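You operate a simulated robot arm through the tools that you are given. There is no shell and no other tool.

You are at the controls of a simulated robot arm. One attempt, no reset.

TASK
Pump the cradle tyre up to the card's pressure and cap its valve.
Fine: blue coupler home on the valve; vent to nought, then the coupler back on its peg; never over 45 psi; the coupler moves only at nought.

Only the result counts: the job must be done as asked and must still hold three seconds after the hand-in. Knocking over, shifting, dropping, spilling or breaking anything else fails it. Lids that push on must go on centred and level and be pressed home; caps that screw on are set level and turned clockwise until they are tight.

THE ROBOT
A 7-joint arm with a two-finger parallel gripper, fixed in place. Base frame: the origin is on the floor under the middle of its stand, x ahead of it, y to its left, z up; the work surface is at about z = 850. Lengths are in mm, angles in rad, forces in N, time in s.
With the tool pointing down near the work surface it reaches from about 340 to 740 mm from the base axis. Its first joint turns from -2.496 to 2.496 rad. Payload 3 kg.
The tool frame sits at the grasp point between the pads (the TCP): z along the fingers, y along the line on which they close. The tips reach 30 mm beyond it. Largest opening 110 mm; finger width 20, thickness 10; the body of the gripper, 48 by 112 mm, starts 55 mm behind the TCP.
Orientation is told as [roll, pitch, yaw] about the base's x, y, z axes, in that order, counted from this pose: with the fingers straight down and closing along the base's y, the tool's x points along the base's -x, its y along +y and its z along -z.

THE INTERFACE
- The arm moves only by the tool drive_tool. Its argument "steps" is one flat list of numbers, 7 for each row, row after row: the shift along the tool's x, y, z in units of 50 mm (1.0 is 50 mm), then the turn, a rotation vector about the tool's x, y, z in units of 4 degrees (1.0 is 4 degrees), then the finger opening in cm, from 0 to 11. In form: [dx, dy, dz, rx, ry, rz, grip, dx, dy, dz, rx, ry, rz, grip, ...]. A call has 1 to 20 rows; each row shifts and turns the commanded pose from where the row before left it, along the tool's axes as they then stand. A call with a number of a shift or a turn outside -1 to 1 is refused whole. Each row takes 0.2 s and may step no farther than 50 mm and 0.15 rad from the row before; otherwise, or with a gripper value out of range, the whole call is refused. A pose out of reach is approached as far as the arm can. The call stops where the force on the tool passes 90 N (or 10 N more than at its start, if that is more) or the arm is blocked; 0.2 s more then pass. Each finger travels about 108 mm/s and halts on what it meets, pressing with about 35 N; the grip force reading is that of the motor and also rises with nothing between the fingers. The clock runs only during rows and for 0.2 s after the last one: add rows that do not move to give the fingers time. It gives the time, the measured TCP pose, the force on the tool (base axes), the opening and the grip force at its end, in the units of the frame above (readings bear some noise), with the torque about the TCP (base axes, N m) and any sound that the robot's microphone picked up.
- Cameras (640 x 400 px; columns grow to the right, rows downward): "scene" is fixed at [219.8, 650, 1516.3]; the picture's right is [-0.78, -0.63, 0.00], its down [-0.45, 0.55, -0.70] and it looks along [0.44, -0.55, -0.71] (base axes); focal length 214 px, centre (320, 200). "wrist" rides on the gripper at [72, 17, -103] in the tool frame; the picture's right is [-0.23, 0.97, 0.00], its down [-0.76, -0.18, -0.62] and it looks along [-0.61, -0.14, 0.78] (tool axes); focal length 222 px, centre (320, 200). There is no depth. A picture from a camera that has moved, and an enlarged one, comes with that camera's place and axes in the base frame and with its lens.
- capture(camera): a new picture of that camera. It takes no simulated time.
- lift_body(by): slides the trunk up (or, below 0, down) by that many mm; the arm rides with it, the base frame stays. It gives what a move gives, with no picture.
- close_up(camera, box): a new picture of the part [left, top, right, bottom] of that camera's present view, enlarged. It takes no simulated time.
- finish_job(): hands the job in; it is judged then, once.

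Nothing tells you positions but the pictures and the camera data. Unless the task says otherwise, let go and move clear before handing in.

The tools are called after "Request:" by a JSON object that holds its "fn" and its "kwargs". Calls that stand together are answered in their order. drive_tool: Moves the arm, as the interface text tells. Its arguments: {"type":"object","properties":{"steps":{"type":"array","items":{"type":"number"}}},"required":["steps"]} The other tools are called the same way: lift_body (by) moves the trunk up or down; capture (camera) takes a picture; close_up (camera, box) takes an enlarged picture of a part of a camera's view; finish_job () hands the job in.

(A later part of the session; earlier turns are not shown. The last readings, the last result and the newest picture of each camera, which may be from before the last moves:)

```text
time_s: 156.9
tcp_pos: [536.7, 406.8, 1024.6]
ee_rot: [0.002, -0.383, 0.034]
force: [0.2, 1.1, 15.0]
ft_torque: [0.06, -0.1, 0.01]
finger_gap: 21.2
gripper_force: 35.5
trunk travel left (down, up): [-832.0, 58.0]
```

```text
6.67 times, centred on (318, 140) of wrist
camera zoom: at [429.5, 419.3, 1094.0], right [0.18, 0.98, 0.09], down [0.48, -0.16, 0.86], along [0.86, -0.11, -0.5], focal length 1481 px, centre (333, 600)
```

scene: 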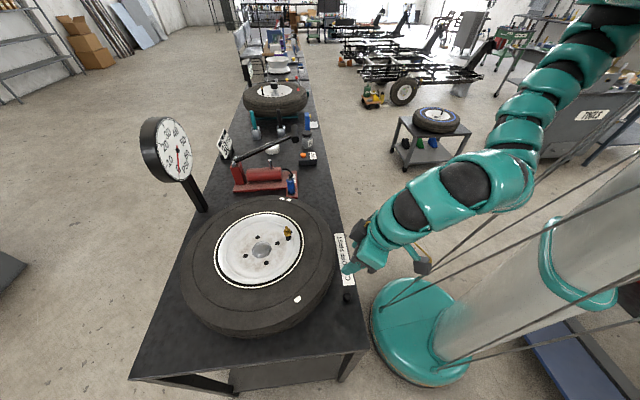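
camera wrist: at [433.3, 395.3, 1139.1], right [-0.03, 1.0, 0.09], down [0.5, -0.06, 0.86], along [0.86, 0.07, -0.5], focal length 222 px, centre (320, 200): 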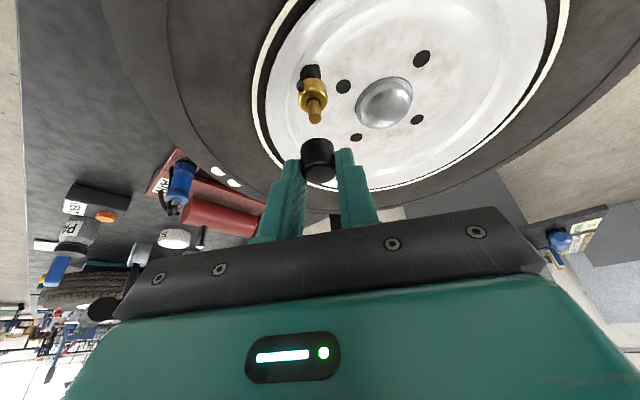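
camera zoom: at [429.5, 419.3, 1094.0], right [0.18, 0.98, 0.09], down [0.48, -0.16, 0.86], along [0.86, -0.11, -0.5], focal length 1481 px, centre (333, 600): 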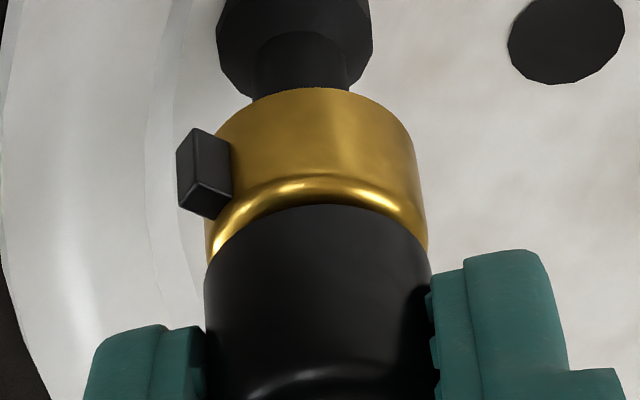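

The cap turns freely with the gripper; no tightness yet. To get a long clockwise stroke I open the fingers, swing the yaw up around the cap, then regrip.

Request:
{"fn": "drive_tool", "kwargs": {"steps": [-0.006, 0, -0.0148, 0, 0, 0, 1.5, 0, 0, 0, 0, 0, 0, 1.5, 0, 0, 0, 0, 0, 0, 2.6, 0, 0, 0, 0, 0, 0, 4, 0, 0, 0, 0, 0, 0, 4]}}

Request:
{"fn": "close_up", "kwargs": {"camera": "wrist", "box": [280, 100, 360, 190]}}

Request:
{"fn": "close_up", "kwargs": {"camera": "scene", "box": [278, 218, 298, 238]}}

```text
time_s: 158.1
tcp_pos: [537.8, 408.1, 1025.2]
ee_rot: [-0.001, -0.384, 0.036]
force: [-0.1, 0.6, 0.7]
ft_torque: [-0.02, 0.03, -0.03]
finger_gap: 39.9
gripper_force: 0.0
trunk travel left (down, up): [-832.0, 58.0]
```

```text
4.44 times, centred on (320, 145) of wrist
camera zoom: at [430.3, 420.0, 1094.1], right [0.18, 0.98, 0.09], down [0.48, -0.16, 0.86], along [0.86, -0.11, -0.5], focal length 987 px, centre (320, 444)
```

zoom: 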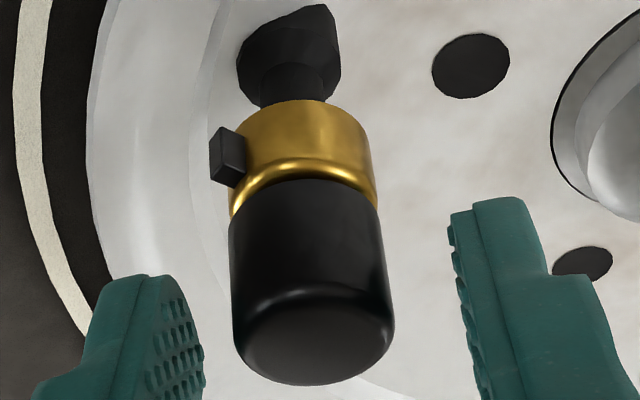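

```text
16.00 times, centred on (288, 228) of scene
camera zoom: at [219.8, 650.0, 1516.3], right [-0.78, -0.63, 0.0], down [-0.45, 0.55, -0.7], along [0.44, -0.55, -0.71], focal length 3432 px, centre (832, -248)
```

zoom: 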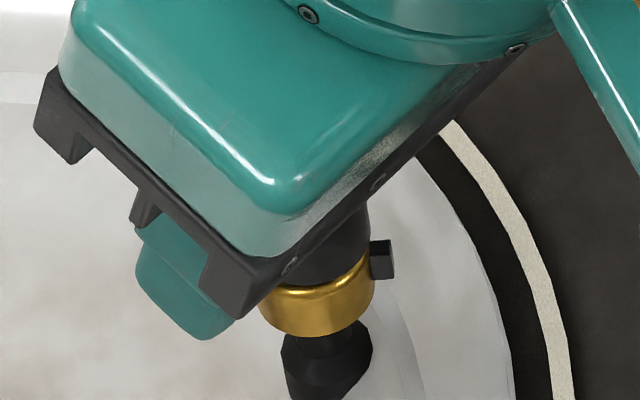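

The cap stands upright on the stem by itself. Swinging the open gripper +80° around it.

Request:
{"fn": "drive_tool", "kwargs": {"steps": [0, -0.0126, 0, -0.374, 0, -0.928, 4, 0, -0.0126, 0, -0.374, 0, -0.928, 4, 0, -0.0126, 0, -0.374, 0, -0.928, 4, 0, -0.0126, 0, -0.374, 0, -0.928, 4, 0, -0.0126, 0, -0.374, 0, -0.928, 4, 0, -0.0126, 0, -0.374, 0, -0.928, 4, 0, -0.0126, 0, -0.374, 0, -0.928, 4, 0, -0.0126, 0, -0.374, 0, -0.928, 4, 0, -0.0126, 0, -0.374, 0, -0.928, 4, 0, -0.0126, 0, -0.374, 0, -0.928, 4, 0, -0.0126, 0, -0.374, 0, -0.928, 4, 0, -0.0126, 0, -0.374, 0, -0.928, 4, 0, -0.0126, 0, -0.374, 0, -0.928, 4, 0, -0.0126, 0, -0.374, 0, -0.928, 4, 0, -0.0126, 0, -0.374, 0, -0.928, 4, 0, -0.0126, 0, -0.374, 0, -0.928, 4, 0, -0.0126, 0, -0.374, 0, -0.928, 4, 0, -0.0126, 0, -0.374, 0, -0.928, 4, 0, -0.0126, 0, -0.374, 0, -0.928, 4, 0, -0.0126, 0, -0.374, 0, -0.928, 4]}}

Request:
{"fn": "close_up", "kwargs": {"camera": "wrist", "box": [280, 100, 360, 190]}}

Request:
{"fn": "capture", "kwargs": {"camera": "scene"}}

```text
time_s: 162.3
tcp_pos: [545.4, 398.9, 1026.2]
ee_rot: [0.0, -0.386, 1.433]
force: [0.5, -0.5, -0.3]
ft_torque: [-0.02, -0.04, -0.02]
finger_gap: 39.9
gripper_force: 0.3
trunk travel left (down, up): [-832.0, 58.0]
```

```text
4.44 times, centred on (320, 145) of wrist
camera zoom: at [512.7, 295.8, 1094.3], right [-0.94, 0.34, 0.09], down [0.24, 0.44, 0.86], along [0.26, 0.83, -0.5], focal length 987 px, centre (320, 444)
```

zoom: 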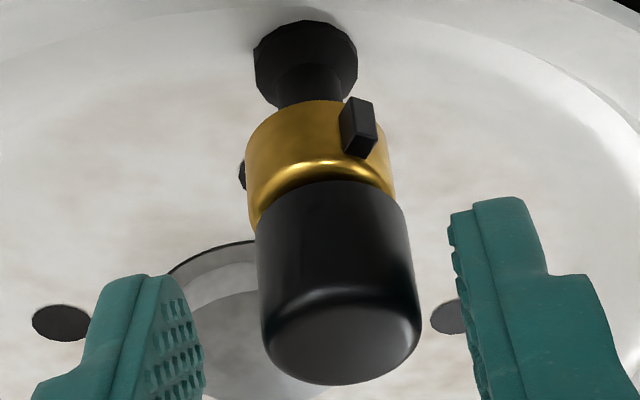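

```text
taken
```

scene: 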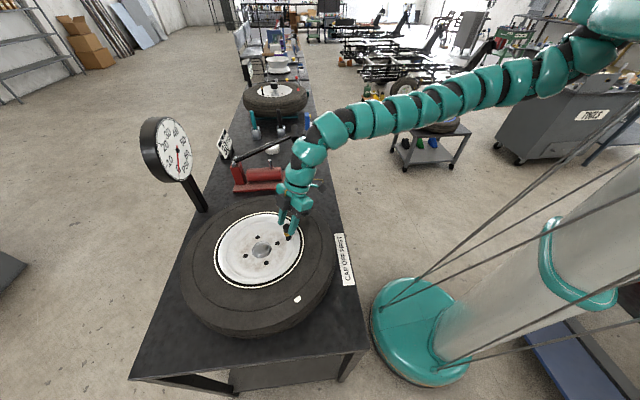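

Works well; yaw is 82°. I go a bit further (+24°), then centre on the cap and regrip.

Request:
{"fn": "drive_tool", "kwargs": {"steps": [0, 0.0414, 0, -0.374, 0, -0.928, 4, 0, -0.0126, 0, -0.374, 0, -0.928, 4, 0, -0.0126, 0, -0.374, 0, -0.928, 4, 0, -0.0126, 0, -0.374, 0, -0.928, 4, 0, -0.0126, 0, -0.374, 0, -0.928, 4, 0, -0.0126, 0, -0.374, 0, -0.928, 4, 0, 0, 0, 0, 0, 0, 4]}}

Request:
{"fn": "close_up", "kwargs": {"camera": "wrist", "box": [280, 100, 360, 190]}}

```text
time_s: 163.9
tcp_pos: [546.1, 400.2, 1026.1]
ee_rot: [-0.003, -0.386, 1.852]
force: [-0.8, -0.4, -0.2]
ft_torque: [0.01, 0.01, -0.01]
finger_gap: 39.9
gripper_force: 0.1
trunk travel left (down, up): [-832.0, 58.0]
```

```text
4.44 times, centred on (320, 145) of wrist
camera zoom: at [557.7, 292.5, 1094.4], right [-0.99, -0.07, 0.08], down [0.04, 0.5, 0.86], along [-0.1, 0.86, -0.5], focal length 987 px, centre (320, 444)
```

zoom: 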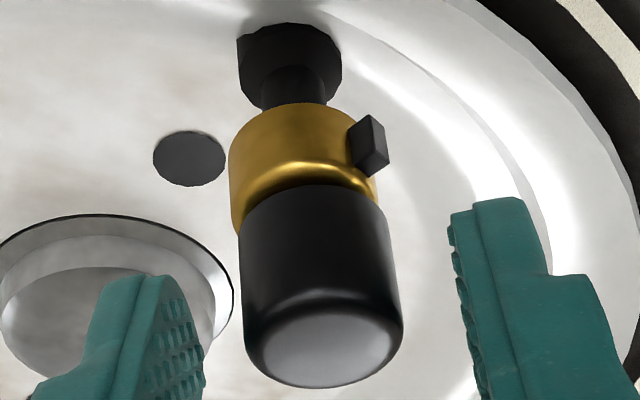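

Centred within half a millimetre at yaw 106°. Closing on the cap.

Request:
{"fn": "drive_tool", "kwargs": {"steps": [0, 0, 0, 0, 0, 0, 3, 0, 0, 0, 0, 0, 0, 2.5, 0, 0, 0, 0, 0, 0, 2, 0, 0, 0, 0, 0, 0, 1.5, 0, 0, 0, 0, 0, 0, 1.5]}}

Request:
{"fn": "drive_tool", "kwargs": {"steps": [0.0075, 0, 0.0185, 0, 0, 0, 1.5, 0, 0, 0, 0, 0, 0, 1.5]}}

```text
time_s: 165.1
tcp_pos: [544.9, 398.9, 1025.4]
ee_rot: [0.0, -0.386, 1.85]
force: [-0.5, 0.4, -0.3]
ft_torque: [-0.02, 0.04, 0.01]
finger_gap: 21.1
gripper_force: 35.0
trunk travel left (down, up): [-832.0, 58.0]
```

```text
time_s: 165.7
tcp_pos: [544.9, 399.4, 1026.5]
ee_rot: [-0.003, -0.386, 1.85]
force: [1.4, 1.2, 8.2]
ft_torque: [0.06, -0.03, 0.0]
finger_gap: 21.3
gripper_force: 35.2
trunk travel left (down, up): [-832.0, 58.0]
```

Turning clockwise about the valve axis, first 52°.

Request:
{"fn": "drive_tool", "kwargs": {"steps": [0, 0.0121, 0, 0.374, 0, 0.928, 1.5, 0, 0.0121, 0, 0.374, 0, 0.928, 1.5, 0, 0.0121, 0, 0.374, 0, 0.928, 1.5, 0, 0.0121, 0, 0.374, 0, 0.928, 1.5, 0, 0.0121, 0, 0.374, 0, 0.928, 1.5, 0, 0.0121, 0, 0.374, 0, 0.928, 1.5, 0, 0.0121, 0, 0.374, 0, 0.928, 1.5, 0, 0.0121, 0, 0.374, 0, 0.928, 1.5, 0, 0.0121, 0, 0.374, 0, 0.928, 1.5, 0, 0.0121, 0, 0.374, 0, 0.928, 1.5, 0, 0.0121, 0, 0.374, 0, 0.928, 1.5, 0, 0.0121, 0, 0.374, 0, 0.928, 1.5, 0, 0.0121, 0, 0.374, 0, 0.928, 1.5]}}

Request:
{"fn": "close_up", "kwargs": {"camera": "wrist", "box": [290, 110, 346, 170]}}

```text
time_s: 168.5
tcp_pos: [538.4, 400.5, 1025.2]
ee_rot: [0.002, -0.385, 0.939]
force: [8.9, 7.3, 14.2]
ft_torque: [0.25, -0.31, 0.0]
finger_gap: 21.2
gripper_force: 34.3
trunk travel left (down, up): [-832.0, 58.0]
```

```text
6.67 times, centred on (318, 140) of wrist
camera zoom: at [461.5, 324.1, 1093.6], right [-0.66, 0.74, 0.09], down [0.42, 0.28, 0.86], along [0.62, 0.61, -0.5], focal length 1481 px, centre (333, 600)
```

zoom: 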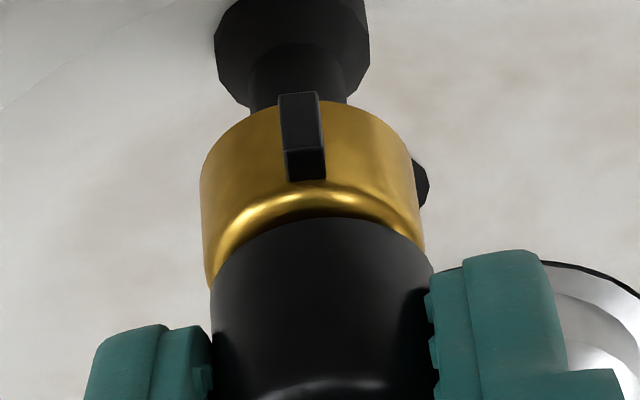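

Request:
{"fn": "drive_tool", "kwargs": {"steps": [-0.0186, 0, 0.0075, 0, 0, 0, 1.5, 0, 0.0121, 0, 0.374, 0, 0.928, 1.5, 0, 0.0121, 0, 0.374, 0, 0.928, 1.5, 0, 0.0121, 0, 0.374, 0, 0.928, 1.5, 0, 0.0121, 0, 0.374, 0, 0.928, 1.5, 0, 0.0121, 0, 0.374, 0, 0.928, 1.5, 0, 0.0121, 0, 0.374, 0, 0.928, 1.5, 0, 0.0121, 0, 0.374, 0, 0.928, 1.5, 0, 0.0121, 0, 0.374, 0, 0.928, 1.5, 0, 0.0121, 0, 0.374, 0, 0.928, 1.5, 0, 0.0121, 0, 0.374, 0, 0.928, 1.5, 0, 0.0121, 0, 0.374, 0, 0.928, 1.5]}}

Request:
{"fn": "close_up", "kwargs": {"camera": "wrist", "box": [290, 110, 346, 170]}}

Request:
{"fn": "close_up", "kwargs": {"camera": "scene", "box": [278, 218, 298, 238]}}

```text
time_s: 171.1
tcp_pos: [535.4, 406.2, 1025.4]
ee_rot: [0.001, -0.386, 0.171]
force: [7.8, -1.0, 12.4]
ft_torque: [0.02, -0.33, 0.0]
finger_gap: 21.3
gripper_force: 35.1
trunk travel left (down, up): [-832.0, 58.0]
```

```text
6.67 times, centred on (318, 140) of wrist
camera zoom: at [427.2, 403.5, 1093.5], right [0.04, 1.0, 0.09], down [0.5, -0.1, 0.86], along [0.87, 0.01, -0.5], focal length 1481 px, centre (333, 600)
```

zoom: 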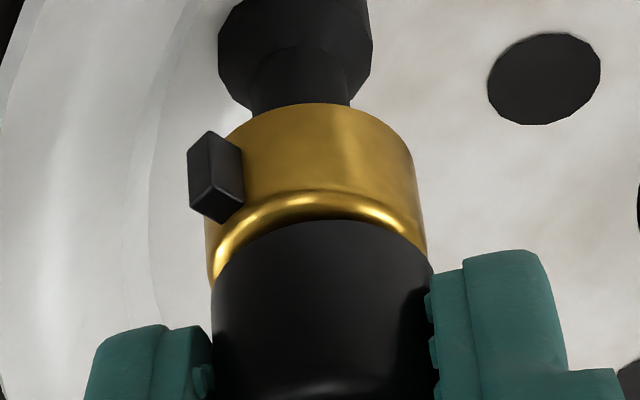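

```text
16.00 times, centred on (288, 228) of scene
camera zoom: at [219.8, 650.0, 1516.3], right [-0.78, -0.63, 0.0], down [-0.45, 0.55, -0.7], along [0.44, -0.55, -0.71], focal length 3432 px, centre (832, -248)
```

zoom: 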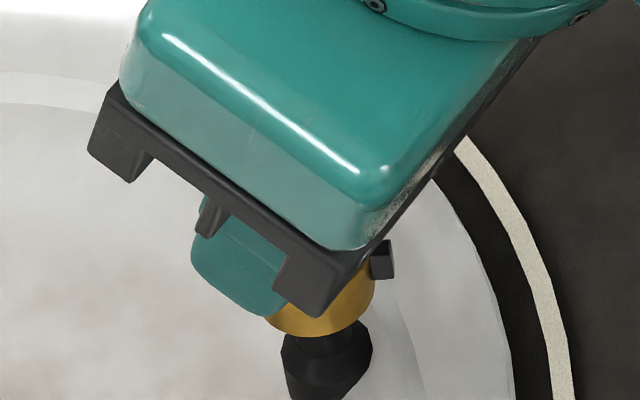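

No descent and no turning torque after ~96°, so it doesn't behave like a thread; more likely a push-on cap resting on the O-ring. I release, rise, and press it from the top with closed fingertips.

Request:
{"fn": "drive_tool", "kwargs": {"steps": [-0.0112, 0, -0.0278, 0, 0, 0, 1.5, 0, 0, 0, 0, 0, 0, 2.6, 0, 0, 0, 0, 0, 0, 4, 0, 0, 0, 0, 0, 0, 5, -0.187, 0, -0.463, 0, 0, 0, 5, -0.187, 0, -0.463, 0, 0, 0, 3, 0, 0, 0, 0, 0, 0, 0, 0, 0, 0, 0, 0, 0, 0, 0, 0, 0, 0, 0, 0, 0]}}

Request:
{"fn": "close_up", "kwargs": {"camera": "wrist", "box": [270, 60, 370, 160]}}

Request:
{"fn": "close_up", "kwargs": {"camera": "scene", "box": [278, 214, 298, 234]}}

```text
time_s: 173.1
tcp_pos: [534.8, 406.5, 1076.0]
ee_rot: [0.0, -0.384, 0.174]
force: [0.2, -0.1, 0.4]
ft_torque: [0.02, 0.0, 0.0]
finger_gap: 0.0
gripper_force: 34.8
trunk travel left (down, up): [-832.0, 58.0]
```

```text
4.00 times, centred on (320, 110) of wrist
camera zoom: at [426.6, 404.1, 1144.3], right [0.04, 1.0, 0.09], down [0.5, -0.09, 0.86], along [0.87, 0.01, -0.5], focal length 888 px, centre (320, 560)
```

zoom: 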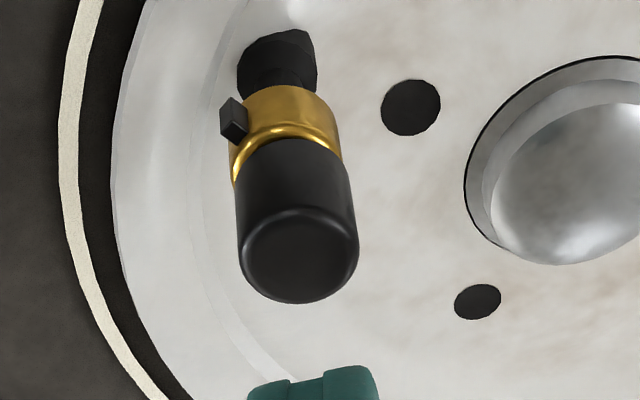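

```text
16.00 times, centred on (288, 224) of scene
camera zoom: at [219.8, 650.0, 1516.3], right [-0.78, -0.63, 0.0], down [-0.45, 0.55, -0.7], along [0.44, -0.55, -0.71], focal length 3432 px, centre (832, -184)
```

zoom: 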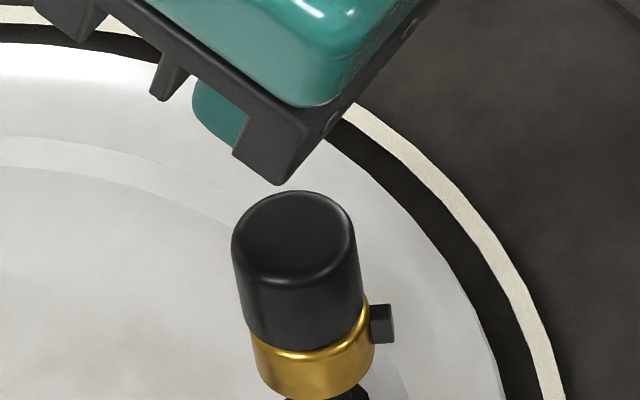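

The cap sits upright with ~2 mm to the collar. I place the closed fingertips over its centre and press down.

Request:
{"fn": "drive_tool", "kwargs": {"steps": [-0.1186, 0, 0.048, 0, 0, 0, 0, 0.105, 0, 0.26, 0, 0, 0, 0, 0.0747, 0, 0.1855, 0, 0, 0, 0, 0, 0, 0, 0, 0, 0, 0]}}

Request:
{"fn": "close_up", "kwargs": {"camera": "wrist", "box": [270, 90, 370, 190]}}

Request:
{"fn": "close_up", "kwargs": {"camera": "scene", "box": [278, 214, 298, 234]}}

```text
time_s: 174.1
tcp_pos: [541.6, 406.2, 1051.9]
ee_rot: [0.0, -0.384, 0.175]
force: [-0.1, 0.2, 0.5]
ft_torque: [0.01, -0.01, -0.04]
finger_gap: 0.1
gripper_force: 35.4
trunk travel left (down, up): [-832.0, 58.0]
```

```text
4.00 times, centred on (320, 140) of wrist
camera zoom: at [432.9, 405.0, 1120.1], right [0.04, 1.0, 0.09], down [0.5, -0.09, 0.86], along [0.87, 0.01, -0.5], focal length 888 px, centre (320, 440)
```

zoom: 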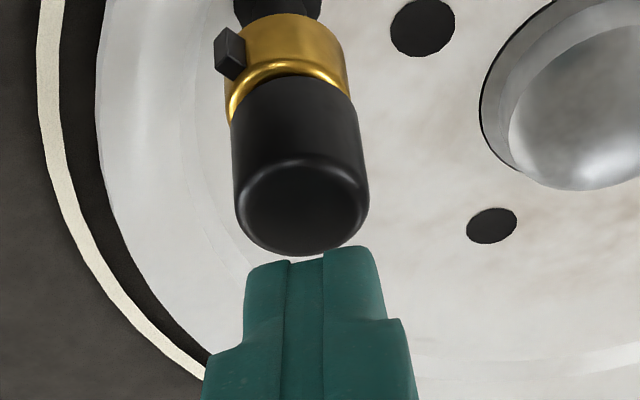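

```text
16.00 times, centred on (288, 224) of scene
camera zoom: at [219.8, 650.0, 1516.3], right [-0.78, -0.63, 0.0], down [-0.45, 0.55, -0.7], along [0.44, -0.55, -0.71], focal length 3432 px, centre (832, -184)
```

zoom: 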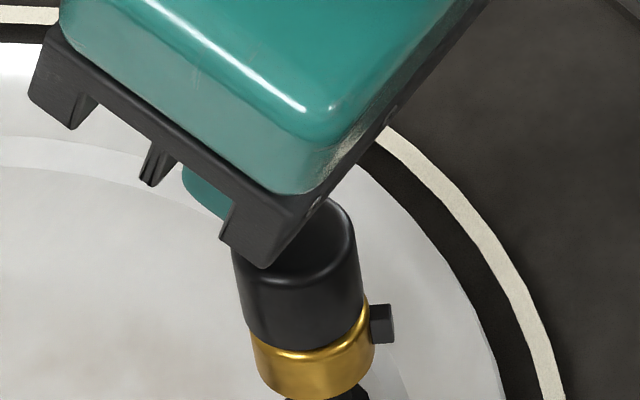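

Request:
{"fn": "drive_tool", "kwargs": {"steps": [0.06, 0, 0.148, 0, 0, 0, 0, 0.015, 0, 0.0371, 0, 0, 0, 0, 0, 0, 0, 0, 0, 0, 0]}}

Request:
{"fn": "drive_tool", "kwargs": {"steps": [0.0112, 0, 0.0278, 0, 0, 0, 0, 0.0112, 0, 0.0278, 0, 0, 0, 0, 0, 0, 0, 0, 0, 0, 0]}}

Request:
{"fn": "close_up", "kwargs": {"camera": "wrist", "box": [270, 90, 370, 190]}}

```text
time_s: 174.9
tcp_pos: [541.4, 406.8, 1044.5]
ee_rot: [0.002, -0.389, 0.173]
force: [2.1, 0.5, 19.9]
ft_torque: [0.02, -0.11, -0.01]
finger_gap: 0.0
gripper_force: 35.1
trunk travel left (down, up): [-832.0, 58.0]
```

```text
time_s: 175.7
tcp_pos: [540.2, 406.9, 1044.0]
ee_rot: [0.006, -0.395, 0.17]
force: [6.1, 4.6, 48.4]
ft_torque: [0.13, -0.29, 0.0]
finger_gap: 0.0
gripper_force: 34.4
trunk travel left (down, up): [-832.0, 58.0]
```

```text
4.00 times, centred on (320, 140) of wrist
camera zoom: at [432.1, 404.2, 1112.1], right [0.04, 0.99, 0.09], down [0.49, -0.1, 0.87], along [0.87, 0.01, -0.49], focal length 888 px, centre (320, 440)
```

zoom: 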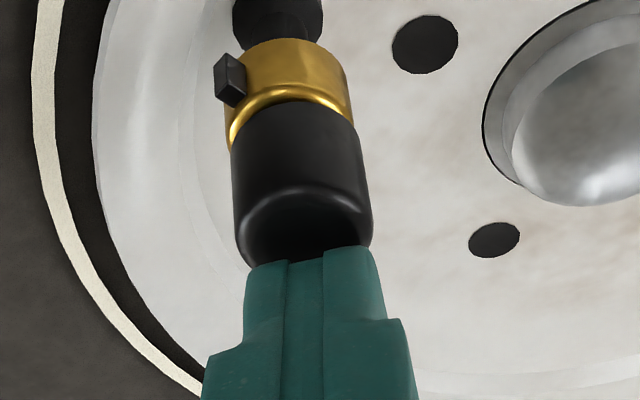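

Even 48 N moves it no further, so it is at a solid stop. To settle whether it is a screw cap, I'll turn it clockwise a good deal more and compare heights: back off, open, swing yaw up and regrip.

Request:
{"fn": "drive_tool", "kwargs": {"steps": [-0.0747, 0, -0.1855, 0, 0, 0, 0, 0.119, 0, -0.048, 0, 0, 0, 2, 0, 0, 0, 0, 0, 0, 4, 0, 0, 0, 0, 0, 0, 4]}}

Request:
{"fn": "drive_tool", "kwargs": {"steps": [0, -0.0119, 0, -0.374, 0, -0.928, 4, 0, -0.0119, 0, -0.374, 0, -0.928, 4, 0, -0.0119, 0, -0.374, 0, -0.928, 4, 0, -0.0119, 0, -0.374, 0, -0.928, 4, 0, -0.0119, 0, -0.374, 0, -0.928, 4, 0, -0.0119, 0, -0.374, 0, -0.928, 4, 0, -0.0119, 0, -0.374, 0, -0.928, 4, 0, -0.0119, 0, -0.374, 0, -0.928, 4, 0, -0.0119, 0, -0.374, 0, -0.928, 4, 0, -0.0119, 0, -0.374, 0, -0.928, 4, 0, -0.0119, 0, -0.374, 0, -0.928, 4, 0, -0.0119, 0, -0.374, 0, -0.928, 4, 0, -0.0119, 0, -0.374, 0, -0.928, 4, 0, -0.0119, 0, -0.374, 0, -0.928, 4, 0, -0.0119, 0, -0.374, 0, -0.928, 4, 0, -0.0119, 0, -0.374, 0, -0.928, 4, 0, -0.0119, 0, -0.374, 0, -0.928, 4, 0, -0.0119, 0, -0.374, 0, -0.928, 4, 0, -0.0119, 0, -0.374, 0, -0.928, 4, 0, -0.0119, 0, -0.374, 0, -0.928, 4]}}

Request:
{"fn": "drive_tool", "kwargs": {"steps": [0, -0.0119, 0, -0.374, 0, -0.928, 4, 0, -0.0119, 0, -0.374, 0, -0.928, 4, 0, -0.0119, 0, -0.374, 0, -0.928, 4, 0, -0.0119, 0, -0.374, 0, -0.928, 4, 0, 0, 0, 0, 0, 0, 4]}}

Request:
{"fn": "close_up", "kwargs": {"camera": "wrist", "box": [270, 90, 370, 190]}}

Request:
{"fn": "close_up", "kwargs": {"camera": "scene", "box": [278, 214, 298, 234]}}

```text
time_s: 176.7
tcp_pos: [534.9, 405.5, 1048.8]
ee_rot: [0.0, -0.383, 0.175]
force: [-0.3, 0.4, 0.4]
ft_torque: [0.0, 0.05, 0.04]
finger_gap: 39.9
gripper_force: 0.1
trunk travel left (down, up): [-832.0, 58.0]
```

```text
time_s: 180.9
tcp_pos: [541.3, 399.3, 1049.2]
ee_rot: [-0.001, -0.386, 1.572]
force: [-1.1, -0.6, 0.2]
ft_torque: [-0.01, -0.05, 0.01]
finger_gap: 39.9
gripper_force: 0.0
trunk travel left (down, up): [-832.0, 58.0]
```

```text
time_s: 182.1
tcp_pos: [544.4, 399.7, 1048.9]
ee_rot: [0.0, -0.387, 1.851]
force: [0.5, -0.1, 0.4]
ft_torque: [-0.05, -0.01, -0.01]
finger_gap: 40.1
gripper_force: 0.1
trunk travel left (down, up): [-832.0, 58.0]
```

```text
4.00 times, centred on (320, 140) of wrist
camera zoom: at [557.6, 292.2, 1117.5], right [-0.99, -0.07, 0.09], down [0.04, 0.5, 0.86], along [-0.1, 0.86, -0.5], focal length 888 px, centre (320, 440)
```

zoom: 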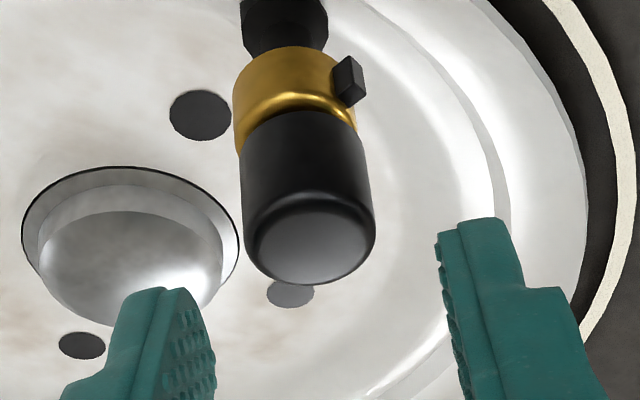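

```text
16.00 times, centred on (288, 224) of scene
camera zoom: at [219.8, 650.0, 1516.3], right [-0.78, -0.63, 0.0], down [-0.45, 0.55, -0.7], along [0.44, -0.55, -0.71], focal length 3432 px, centre (832, -184)
```

zoom: 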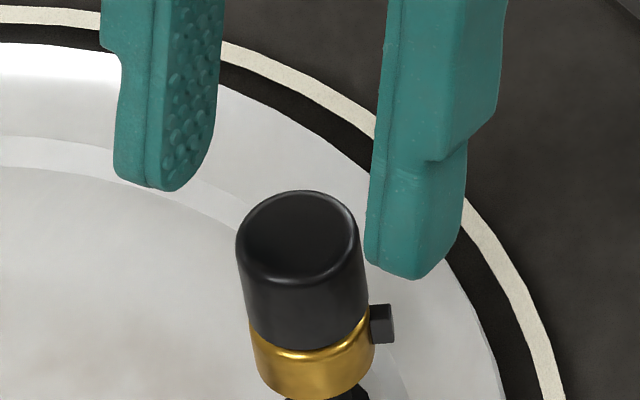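

Request:
{"fn": "drive_tool", "kwargs": {"steps": [0.0747, 0, 0.1855, 0, 0, 0, 4, 0.0972, 0, 0.241, 0, 0, 0, 4, 0, 0, 0, 0, 0, 0, 3, 0, 0, 0, 0, 0, 0, 2.5, 0, 0, 0, 0, 0, 0, 2, 0, 0, 0, 0, 0, 0, 1.5, 0, 0, 0, 0, 0, 0, 1.5]}}

Request:
{"fn": "drive_tool", "kwargs": {"steps": [0.0075, 0, 0.0185, 0, 0, 0, 1.5, 0, 0, 0, 0, 0, 0, 1.5]}}

Request:
{"fn": "close_up", "kwargs": {"camera": "wrist", "box": [290, 110, 346, 170]}}

```text
time_s: 183.7
tcp_pos: [545.5, 399.9, 1026.3]
ee_rot: [0.001, -0.387, 1.851]
force: [0.2, -0.8, 0.4]
ft_torque: [0.03, 0.0, -0.01]
finger_gap: 21.1
gripper_force: 34.8
trunk travel left (down, up): [-832.0, 58.0]
```

```text
time_s: 184.3
tcp_pos: [544.9, 399.3, 1025.9]
ee_rot: [-0.001, -0.385, 1.852]
force: [0.8, 1.6, 7.9]
ft_torque: [0.1, -0.02, 0.0]
finger_gap: 21.1
gripper_force: 35.5
trunk travel left (down, up): [-832.0, 58.0]
```

```text
6.67 times, centred on (318, 140) of wrist
camera zoom: at [557.3, 292.6, 1094.5], right [-0.99, -0.07, 0.08], down [0.04, 0.5, 0.86], along [-0.1, 0.86, -0.5], focal length 1481 px, centre (333, 600)
```

zoom: 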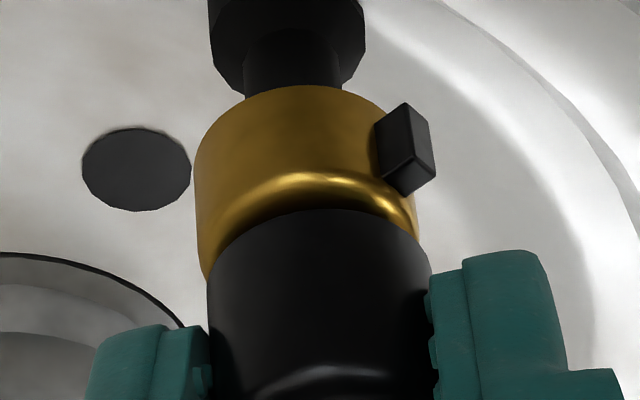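

Gripped again with ~8 N down. Turning clockwise.

Request:
{"fn": "drive_tool", "kwargs": {"steps": [0, 0.0138, 0, 0.374, 0, 0.928, 1.5, 0, 0.0138, 0, 0.374, 0, 0.928, 1.5, 0, 0.0138, 0, 0.374, 0, 0.928, 1.5, 0, 0.0138, 0, 0.374, 0, 0.928, 1.5, 0, 0.0138, 0, 0.374, 0, 0.928, 1.5, 0, 0.0138, 0, 0.374, 0, 0.928, 1.5, 0, 0.0138, 0, 0.374, 0, 0.928, 1.5, 0, 0.0138, 0, 0.374, 0, 0.928, 1.5, 0, 0.0138, 0, 0.374, 0, 0.928, 1.5, 0, 0.0138, 0, 0.374, 0, 0.928, 1.5, 0, 0.0138, 0, 0.374, 0, 0.928, 1.5, 0, 0.0138, 0, 0.374, 0, 0.928, 1.5]}}

Request:
{"fn": "drive_tool", "kwargs": {"steps": [0, 0.0138, 0, 0.374, 0, 0.928, 1.5, 0, 0.0138, 0, 0.374, 0, 0.928, 1.5, 0, 0.0138, 0, 0.374, 0, 0.928, 1.5, 0, 0.0138, 0, 0.374, 0, 0.928, 1.5, 0, 0.0138, 0, 0.374, 0, 0.928, 1.5, 0, 0.0138, 0, 0.374, 0, 0.928, 1.5, 0, 0.0138, 0, 0.374, 0, 0.928, 1.5, 0, 0.0138, 0, 0.374, 0, 0.928, 1.5, 0, 0.0138, 0, 0.374, 0, 0.928, 1.5, 0, 0.0138, 0, 0.374, 0, 0.928, 1.5, 0, 0.0138, 0, 0.374, 0, 0.928, 1.5, 0, 0.0138, 0, 0.374, 0, 0.928, 1.5]}}

Request:
{"fn": "close_up", "kwargs": {"camera": "wrist", "box": [290, 110, 346, 170]}}

```text
time_s: 186.9
tcp_pos: [540.2, 399.6, 1025.0]
ee_rot: [0.0, -0.387, 1.009]
force: [11.6, 4.4, 15.3]
ft_torque: [0.22, -0.35, -0.06]
finger_gap: 20.9
gripper_force: 35.1
trunk travel left (down, up): [-832.0, 58.0]
```

```text
time_s: 189.5
tcp_pos: [533.3, 405.4, 1024.4]
ee_rot: [0.002, -0.385, 0.173]
force: [19.8, 1.9, 17.1]
ft_torque: [0.05, -0.61, 0.0]
finger_gap: 21.1
gripper_force: 35.2
trunk travel left (down, up): [-832.0, 58.0]
```

```text
6.67 times, centred on (318, 140) of wrist
camera zoom: at [425.7, 403.8, 1093.5], right [0.04, 1.0, 0.09], down [0.5, -0.09, 0.86], along [0.87, 0.01, -0.5], focal length 1481 px, centre (333, 600)
```

zoom: 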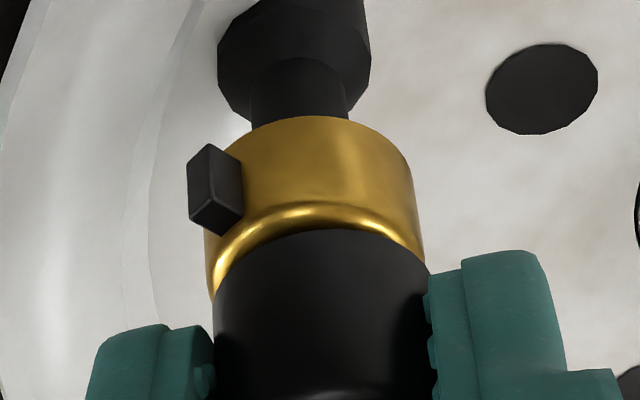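

Request:
{"fn": "drive_tool", "kwargs": {"steps": [-0.0376, 0, 0.0152, 0, 0, 0, 1.5, -0.0075, 0, -0.0185, 0, 0, 0, 1.5, 0, 0, 0, 0, 0, 0, 1.5]}}

Request:
{"fn": "drive_tool", "kwargs": {"steps": [0, 0, 0, 0, 0, 0, 2.6, 0, 0, 0, 0, 0, 0, 4, -0.187, 0, -0.463, 0, 0, 0, 4, -0.187, 0, -0.463, 0, 0, 0, 4, -0.187, 0, -0.463, 0, 0, 0, 4, 0, 0, 0, 0, 0, 0, 4]}}

Request:
{"fn": "close_up", "kwargs": {"camera": "scene", "box": [278, 214, 298, 234]}}

Request:
{"fn": "close_up", "kwargs": {"camera": "wrist", "box": [270, 20, 370, 120]}}

```text
time_s: 190.3
tcp_pos: [534.4, 406.4, 1024.7]
ee_rot: [-0.001, -0.382, 0.174]
force: [7.2, -6.8, 4.9]
ft_torque: [-0.2, -0.23, -0.09]
finger_gap: 21.1
gripper_force: 35.1
trunk travel left (down, up): [-832.0, 58.0]
```

```text
time_s: 191.7
tcp_pos: [534.7, 407.1, 1102.0]
ee_rot: [-0.001, -0.383, 0.176]
force: [-0.1, 0.0, -0.3]
ft_torque: [-0.01, 0.03, 0.0]
finger_gap: 39.9
gripper_force: 0.0
trunk travel left (down, up): [-832.0, 58.0]
```

```text
16.00 times, centred on (288, 224) of scene
camera zoom: at [219.8, 650.0, 1516.3], right [-0.78, -0.63, 0.0], down [-0.45, 0.55, -0.7], along [0.44, -0.55, -0.71], focal length 3432 px, centre (832, -184)
```

zoom: 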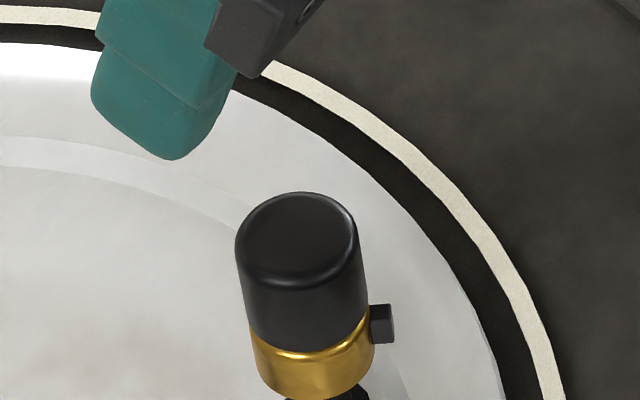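

```text
4.00 times, centred on (320, 70) of wrist
camera zoom: at [426.4, 405.4, 1170.2], right [0.04, 1.0, 0.08], down [0.5, -0.09, 0.86], along [0.87, 0.01, -0.5], focal length 888 px, centre (320, 720)
```

zoom: 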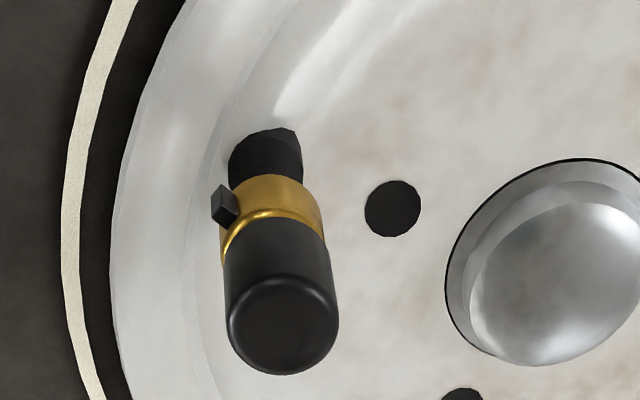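

The cap now sits level with its bottom edge right on the brass collar (cap axis and collar top coincide in the scene view), and turning did not change its height: it is a push-on cap, pressed home. I move the arm clear and check everything once more.

Request:
{"fn": "drive_tool", "kwargs": {"steps": [-0.3, 0, -0.742, 0, 0, 0, 4, -0.3, 0, -0.742, 0, 0, 0, 4, -0.3, 0, -0.742, 0, 0, 0, 4, 0.6, -0.4, -0.3, 0, 0, 0, 4, 0.6, -0.4, -0.3, 0, 0, 0, 4, 0.6, -0.4, -0.3, 0, 0, 0, 4, 0, 0, 0, 0, 0, 0, 4]}}

Request:
{"fn": "capture", "kwargs": {"camera": "scene"}}

Request:
{"fn": "close_up", "kwargs": {"camera": "scene", "box": [278, 214, 298, 234]}}

Request:
{"fn": "close_up", "kwargs": {"camera": "scene", "box": [130, 100, 330, 225]}}

Request:
{"fn": "close_up", "kwargs": {"camera": "scene", "box": [265, 160, 315, 205]}}

```text
time_s: 193.3
tcp_pos: [474.5, 357.3, 1223.9]
ee_rot: [-0.001, -0.384, 0.173]
force: [-0.1, -0.2, 0.6]
ft_torque: [0.01, -0.01, 0.01]
finger_gap: 39.9
gripper_force: 0.1
out of reach, approached as far as the arm can: row 5, 6
trunk travel left (down, up): [-832.0, 58.0]
```

```text
taken
```

scene: 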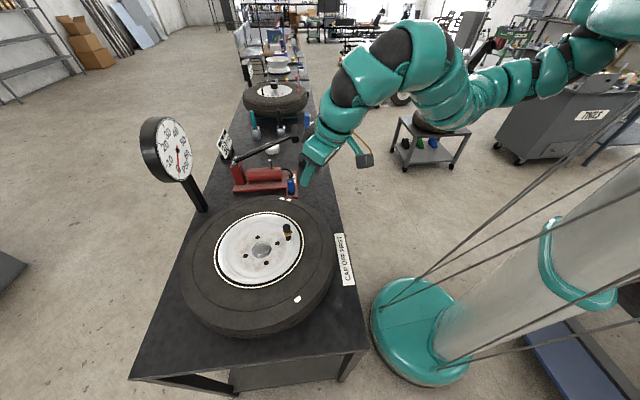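

```text
16.00 times, centred on (288, 224) of scene
camera zoom: at [219.8, 650.0, 1516.3], right [-0.78, -0.63, 0.0], down [-0.45, 0.55, -0.7], along [0.44, -0.55, -0.71], focal length 3432 px, centre (832, -184)
```

zoom: 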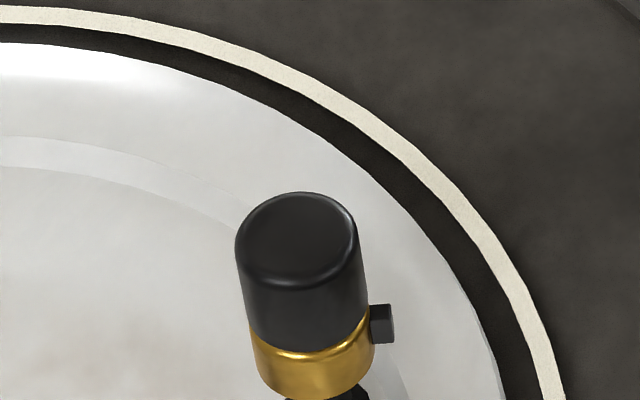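

```text
3.20 times, centred on (230, 162) of scene
camera zoom: at [219.8, 650.0, 1516.3], right [-0.78, -0.63, 0.0], down [-0.45, 0.55, -0.7], along [0.44, -0.55, -0.71], focal length 686 px, centre (608, 320)
```

zoom: 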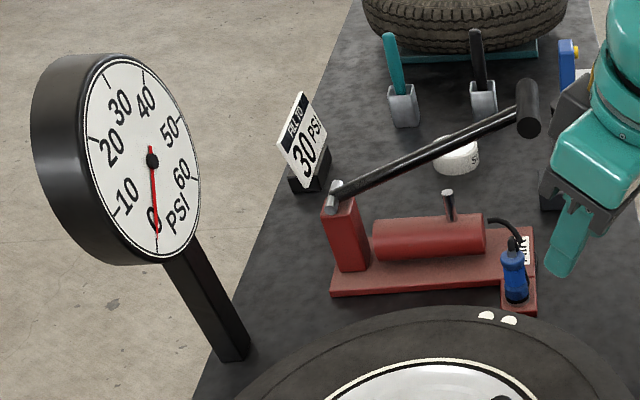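

```text
8.89 times, centred on (290, 182) of scene
camera zoom: at [219.8, 650.0, 1516.3], right [-0.78, -0.63, 0.0], down [-0.45, 0.55, -0.7], along [0.44, -0.55, -0.71], focal length 1906 px, centre (587, 356)
```

zoom: 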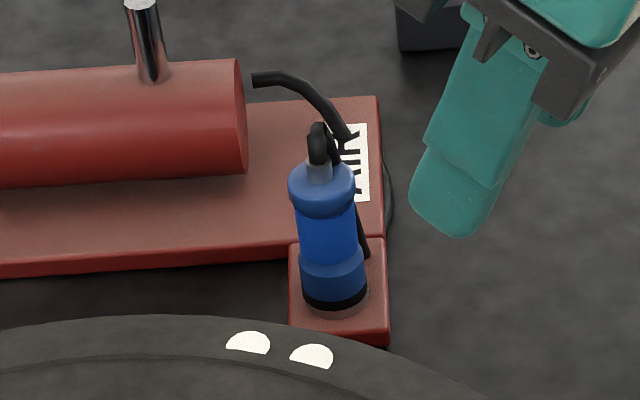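

Everything else is in order. To be sure about the cap, I'll do a gentle pull-and-turn check on it: approach again at yaw 106°, from above.

Request:
{"fn": "drive_tool", "kwargs": {"steps": [0, 0, 0, -0.374, 0, -0.928, 4, 0, 0, 0, -0.374, 0, -0.928, 4, 0, 0, 0, -0.374, 0, -0.928, 4, 0, 0, 0, -0.374, 0, -0.928, 4, 0, 0, 0, -0.374, 0, -0.928, 4, 0, 0, 0, -0.374, 0, -0.928, 4, 0, 0, 0, -0.374, 0, -0.928, 4, 0, 0, 0, -0.374, 0, -0.928, 4, 0, 0, 0, -0.374, 0, -0.928, 4, 0, 0, 0, -0.374, 0, -0.928, 4, 0, 0, 0, -0.374, 0, -0.928, 4, 0, 0, 0, -0.374, 0, -0.928, 4]}}

Request:
{"fn": "drive_tool", "kwargs": {"steps": [0, 0, 0, -0.374, 0, -0.928, 4, 0, 0, 0, -0.374, 0, -0.928, 4, 0, 0, 0, -0.374, 0, -0.928, 4, 0, 0, 0, -0.374, 0, -0.928, 4, 0, 0, 0, -0.374, 0, -0.928, 4, 0, 0, 0, -0.374, 0, -0.928, 4, 0, 0, 0, -0.374, 0, -0.928, 4, 0, 0, 0, -0.374, 0, -0.928, 4, 0, 0, 0, -0.374, 0, -0.928, 4, 0, 0, 0, -0.374, 0, -0.928, 4, 0, 0, 0, -0.374, 0, -0.928, 4, 0, 0, 0, -0.374, 0, -0.928, 4, -0.184, -0.789, 0.075, 0, 0, 0, 4, -0.184, -0.789, 0.075, 0, 0, 0, 4, 0, 0, 0, 0, 0, 0, 4]}}

Request:
{"fn": "capture", "kwargs": {"camera": "wrist"}}

```text
time_s: 195.9
tcp_pos: [472.6, 359.4, 1223.0]
ee_rot: [0.001, -0.385, 1.015]
force: [-0.6, 0.2, -0.1]
ft_torque: [-0.01, 0.0, -0.02]
finger_gap: 40.1
gripper_force: 0.1
trunk travel left (down, up): [-832.0, 58.0]
```

```text
time_s: 199.1
tcp_pos: [543.9, 399.6, 1222.9]
ee_rot: [0.001, -0.388, 1.852]
force: [0.1, -0.4, 0.3]
ft_torque: [0.01, 0.0, 0.01]
finger_gap: 40.0
gripper_force: 0.0
trunk travel left (down, up): [-832.0, 58.0]
```

```text
taken
camera wrist: at [556.1, 293.2, 1292.1], right [-0.99, -0.07, 0.09], down [0.04, 0.5, 0.86], along [-0.1, 0.86, -0.49], focal length 222 px, centre (320, 200)
```

wrist: 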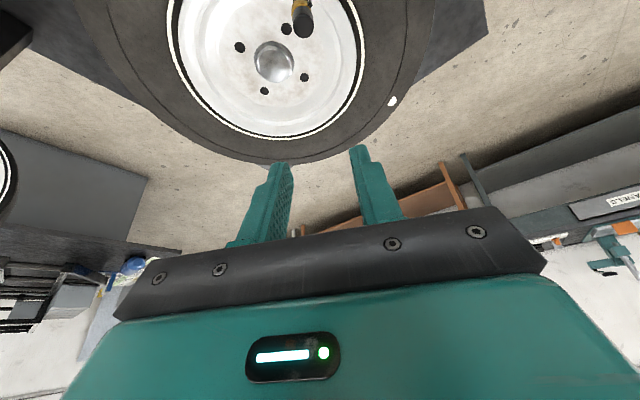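

Request:
{"fn": "drive_tool", "kwargs": {"steps": [0.0197, -0.023, -0.008, 0, 0, 0, 4, 0.2997, 0, 0.742, 0, 0, 0, 4, 0.2997, 0, 0.742, 0, 0, 0, 4, 0.2997, 0, 0.742, 0, 0, 0, 4, 0.2997, 0, 0.742, 0, 0, 0, 4, 0, 0, 0, 0, 0, 0, 4]}}

Request:
{"fn": "close_up", "kwargs": {"camera": "wrist", "box": [270, 70, 370, 170]}}

```text
time_s: 200.5
tcp_pos: [543.2, 400.2, 1063.0]
ee_rot: [-0.001, -0.384, 1.852]
force: [0.7, 0.3, -0.4]
ft_torque: [-0.01, 0.01, 0.0]
finger_gap: 39.8
gripper_force: 0.0
trunk travel left (down, up): [-832.0, 58.0]
```

```text
4.00 times, centred on (320, 120) of wrist
camera zoom: at [556.1, 293.2, 1132.7], right [-0.99, -0.07, 0.08], down [0.04, 0.5, 0.86], along [-0.1, 0.86, -0.5], focal length 888 px, centre (320, 520)
```

zoom: 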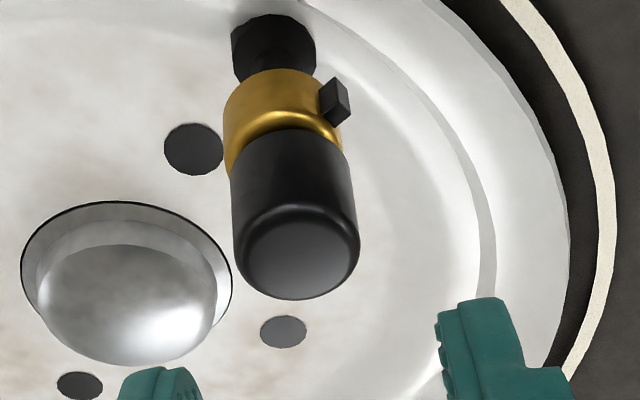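

Request:
{"fn": "drive_tool", "kwargs": {"steps": [0.153, -0.0115, 0.35, 0, 0, 0, 4, 0.153, -0.0115, 0.35, 0, 0, 0, 4, 0, 0, 0, 0, 0, 0, 4]}}

Request:
{"fn": "close_up", "kwargs": {"camera": "wrist", "box": [280, 100, 360, 190]}}

```text
time_s: 201.3
tcp_pos: [545.7, 398.5, 1025.7]
ee_rot: [-0.001, -0.387, 1.853]
force: [0.0, -0.1, 0.0]
ft_torque: [-0.01, 0.0, 0.02]
finger_gap: 40.4
gripper_force: 0.0
trunk travel left (down, up): [-832.0, 58.0]
```

```text
4.44 times, centred on (320, 145) of wrist
camera zoom: at [558.5, 291.7, 1094.4], right [-0.99, -0.07, 0.08], down [0.04, 0.5, 0.86], along [-0.1, 0.86, -0.5], focal length 987 px, centre (320, 444)
```

zoom: 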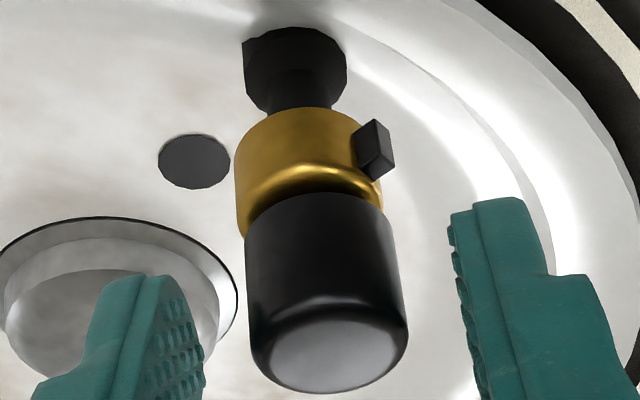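

Request:
{"fn": "drive_tool", "kwargs": {"steps": [0, 0.018, 0, 0, 0, 0, 4, 0, 0, 0, 0, 0, 0, 3, 0, 0, 0, 0, 0, 0, 2.5, 0, 0, 0, 0, 0, 0, 2, 0, 0, 0, 0, 0, 0, 1.5, 0, 0, 0, 0, 0, 0, 1.5]}}

Request:
{"fn": "drive_tool", "kwargs": {"steps": [-0.0075, 0, -0.0185, 0, 0, 0, 1.5, -0.0075, 0, -0.0185, 0, 0, 0, 1.5, 0, 0, 0, 0, 0, 0, 1.5]}}

Request:
{"fn": "close_up", "kwargs": {"camera": "wrist", "box": [290, 110, 346, 170]}}

```text
time_s: 202.7
tcp_pos: [546.0, 398.1, 1025.1]
ee_rot: [0.001, -0.387, 1.851]
force: [0.2, 0.1, -0.3]
ft_torque: [-0.02, 0.0, 0.0]
finger_gap: 21.4
gripper_force: 35.1
trunk travel left (down, up): [-832.0, 58.0]
```

```text
time_s: 203.5
tcp_pos: [546.1, 398.6, 1028.0]
ee_rot: [0.0, -0.383, 1.849]
force: [-0.2, 0.0, -0.6]
ft_torque: [0.0, 0.0, -0.04]
finger_gap: 21.3
gripper_force: 35.2
trunk travel left (down, up): [-832.0, 58.0]
```

```text
6.67 times, centred on (318, 140) of wrist
camera zoom: at [557.9, 291.6, 1096.0], right [-0.99, -0.07, 0.09], down [0.04, 0.5, 0.86], along [-0.1, 0.86, -0.5], focal length 1481 px, centre (333, 600)
```

zoom: 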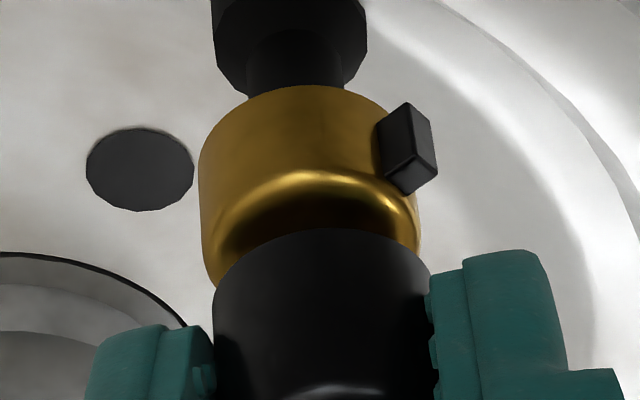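

The cap lifts freely, so nothing is threaded. I press it back down and give one more clockwise turn under load, with a smaller swing radius to keep side loads low.

Request:
{"fn": "drive_tool", "kwargs": {"steps": [0.0075, 0, 0.0185, 0, 0, 0, 1.5, 0.0075, 0, 0.0185, 0, 0, 0, 1.5, 0.0075, 0, 0.0185, 0, 0, 0, 1.5, 0, 0, 0, 0, 0, 0, 1.5]}}

Request:
{"fn": "drive_tool", "kwargs": {"steps": [0, 0.0098, 0, 0.374, 0, 0.928, 1.5, 0, 0.0098, 0, 0.374, 0, 0.928, 1.5, 0, 0.0098, 0, 0.374, 0, 0.928, 1.5, 0, 0.0098, 0, 0.374, 0, 0.928, 1.5, 0, 0.0098, 0, 0.374, 0, 0.928, 1.5, 0, 0.0098, 0, 0.374, 0, 0.928, 1.5, 0, 0.0098, 0, 0.374, 0, 0.928, 1.5, 0, 0.0098, 0, 0.374, 0, 0.928, 1.5, 0, 0.0098, 0, 0.374, 0, 0.928, 1.5, 0, 0.0098, 0, 0.374, 0, 0.928, 1.5, 0, 0.0098, 0, 0.374, 0, 0.928, 1.5, 0, 0.0098, 0, 0.374, 0, 0.928, 1.5]}}

Request:
{"fn": "close_up", "kwargs": {"camera": "wrist", "box": [290, 110, 346, 170]}}

```text
time_s: 204.5
tcp_pos: [546.5, 399.2, 1025.1]
ee_rot: [-0.002, -0.386, 1.852]
force: [0.9, -2.2, 6.3]
ft_torque: [0.01, -0.01, 0.01]
finger_gap: 21.2
gripper_force: 35.6
trunk travel left (down, up): [-832.0, 58.0]
```

```text
time_s: 207.1
tcp_pos: [540.0, 399.1, 1025.7]
ee_rot: [-0.001, -0.385, 1.013]
force: [-3.1, -1.8, 4.1]
ft_torque: [0.02, 0.02, 0.01]
finger_gap: 21.2
gripper_force: 34.6
trunk travel left (down, up): [-832.0, 58.0]
```

```text
6.67 times, centred on (318, 140) of wrist
camera zoom: at [468.2, 317.8, 1093.8], right [-0.71, 0.69, 0.09], down [0.4, 0.31, 0.86], along [0.57, 0.65, -0.5], focal length 1481 px, centre (333, 600)
```

zoom: 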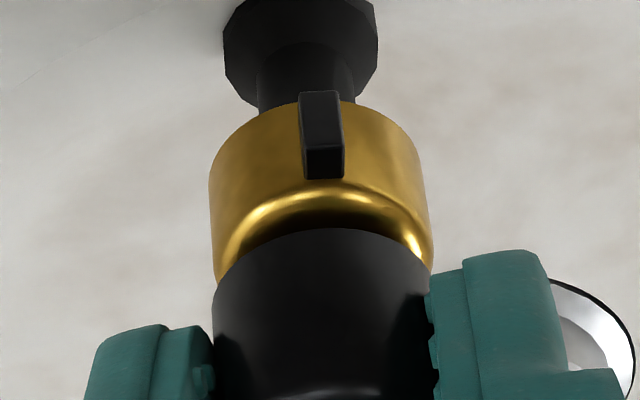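

Request:
{"fn": "drive_tool", "kwargs": {"steps": [0, 0.0098, 0, 0.374, 0, 0.928, 1.5, 0, 0.0098, 0, 0.374, 0, 0.928, 1.5, 0, 0.0098, 0, 0.374, 0, 0.928, 1.5, 0, 0.0098, 0, 0.374, 0, 0.928, 1.5, 0, 0.0098, 0, 0.374, 0, 0.928, 1.5, 0, 0.0098, 0, 0.374, 0, 0.928, 1.5, 0, 0.0098, 0, 0.374, 0, 0.928, 1.5, 0, 0.0098, 0, 0.374, 0, 0.928, 1.5, 0, 0.0098, 0, 0.374, 0, 0.928, 1.5, 0, 0.0098, 0, 0.374, 0, 0.928, 1.5, 0, 0.0098, 0, 0.374, 0, 0.928, 1.5, 0, 0.0098, 0, 0.374, 0, 0.928, 1.5, 0, 0, 0, 0, 0, 0, 1.5]}}

Request:
{"fn": "close_up", "kwargs": {"camera": "wrist", "box": [290, 110, 346, 170]}}

```text
time_s: 209.9
tcp_pos: [535.7, 404.4, 1024.3]
ee_rot: [0.002, -0.388, 0.172]
force: [-8.1, 2.6, 6.7]
ft_torque: [0.1, 0.12, 0.05]
finger_gap: 21.2
gripper_force: 34.8
trunk travel left (down, up): [-832.0, 58.0]
```

```text
6.67 times, centred on (318, 140) of wrist
camera zoom: at [427.3, 402.5, 1093.8], right [0.04, 1.0, 0.09], down [0.5, -0.09, 0.86], along [0.87, 0.01, -0.5], focal length 1481 px, centre (333, 600)
```

zoom: 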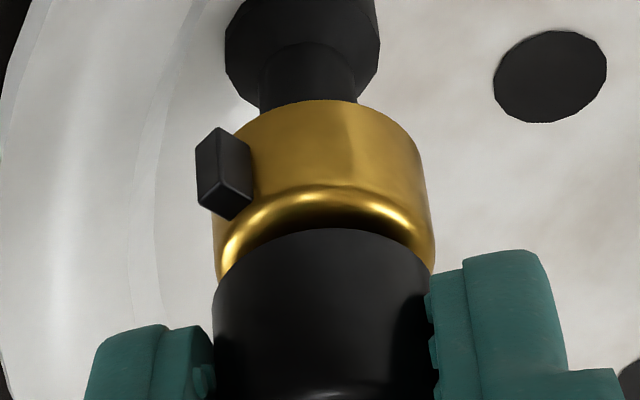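

Still no thread action at all (total ~300° clockwise), so it is a plain push-on cap at its stop. I relieve the side load, keep it pressed down and let go.

Request:
{"fn": "drive_tool", "kwargs": {"steps": [0.0138, 0.0076, -0.0056, 0, 0, 0, 1.5, 0, 0, 0, 0, 0, 0, 1.5]}}

Request:
{"fn": "drive_tool", "kwargs": {"steps": [0.0075, 0, 0.0185, 0, 0, 0, 1.5, 0.0075, 0, 0.0185, 0, 0, 0, 1.5, 0, 0, 0, 0, 0, 0, 1.5]}}

```text
time_s: 210.5
tcp_pos: [536.2, 404.8, 1025.8]
ee_rot: [0.0, -0.385, 0.177]
force: [-3.4, 4.3, 7.1]
ft_torque: [0.11, 0.04, 0.05]
finger_gap: 21.2
gripper_force: 34.5
trunk travel left (down, up): [-832.0, 58.0]
```

```text
time_s: 211.3
tcp_pos: [535.8, 405.2, 1024.4]
ee_rot: [0.004, -0.39, 0.174]
force: [-3.4, 4.9, 20.1]
ft_torque: [0.2, -0.1, 0.01]
finger_gap: 21.3
gripper_force: 34.9
trunk travel left (down, up): [-832.0, 58.0]
```

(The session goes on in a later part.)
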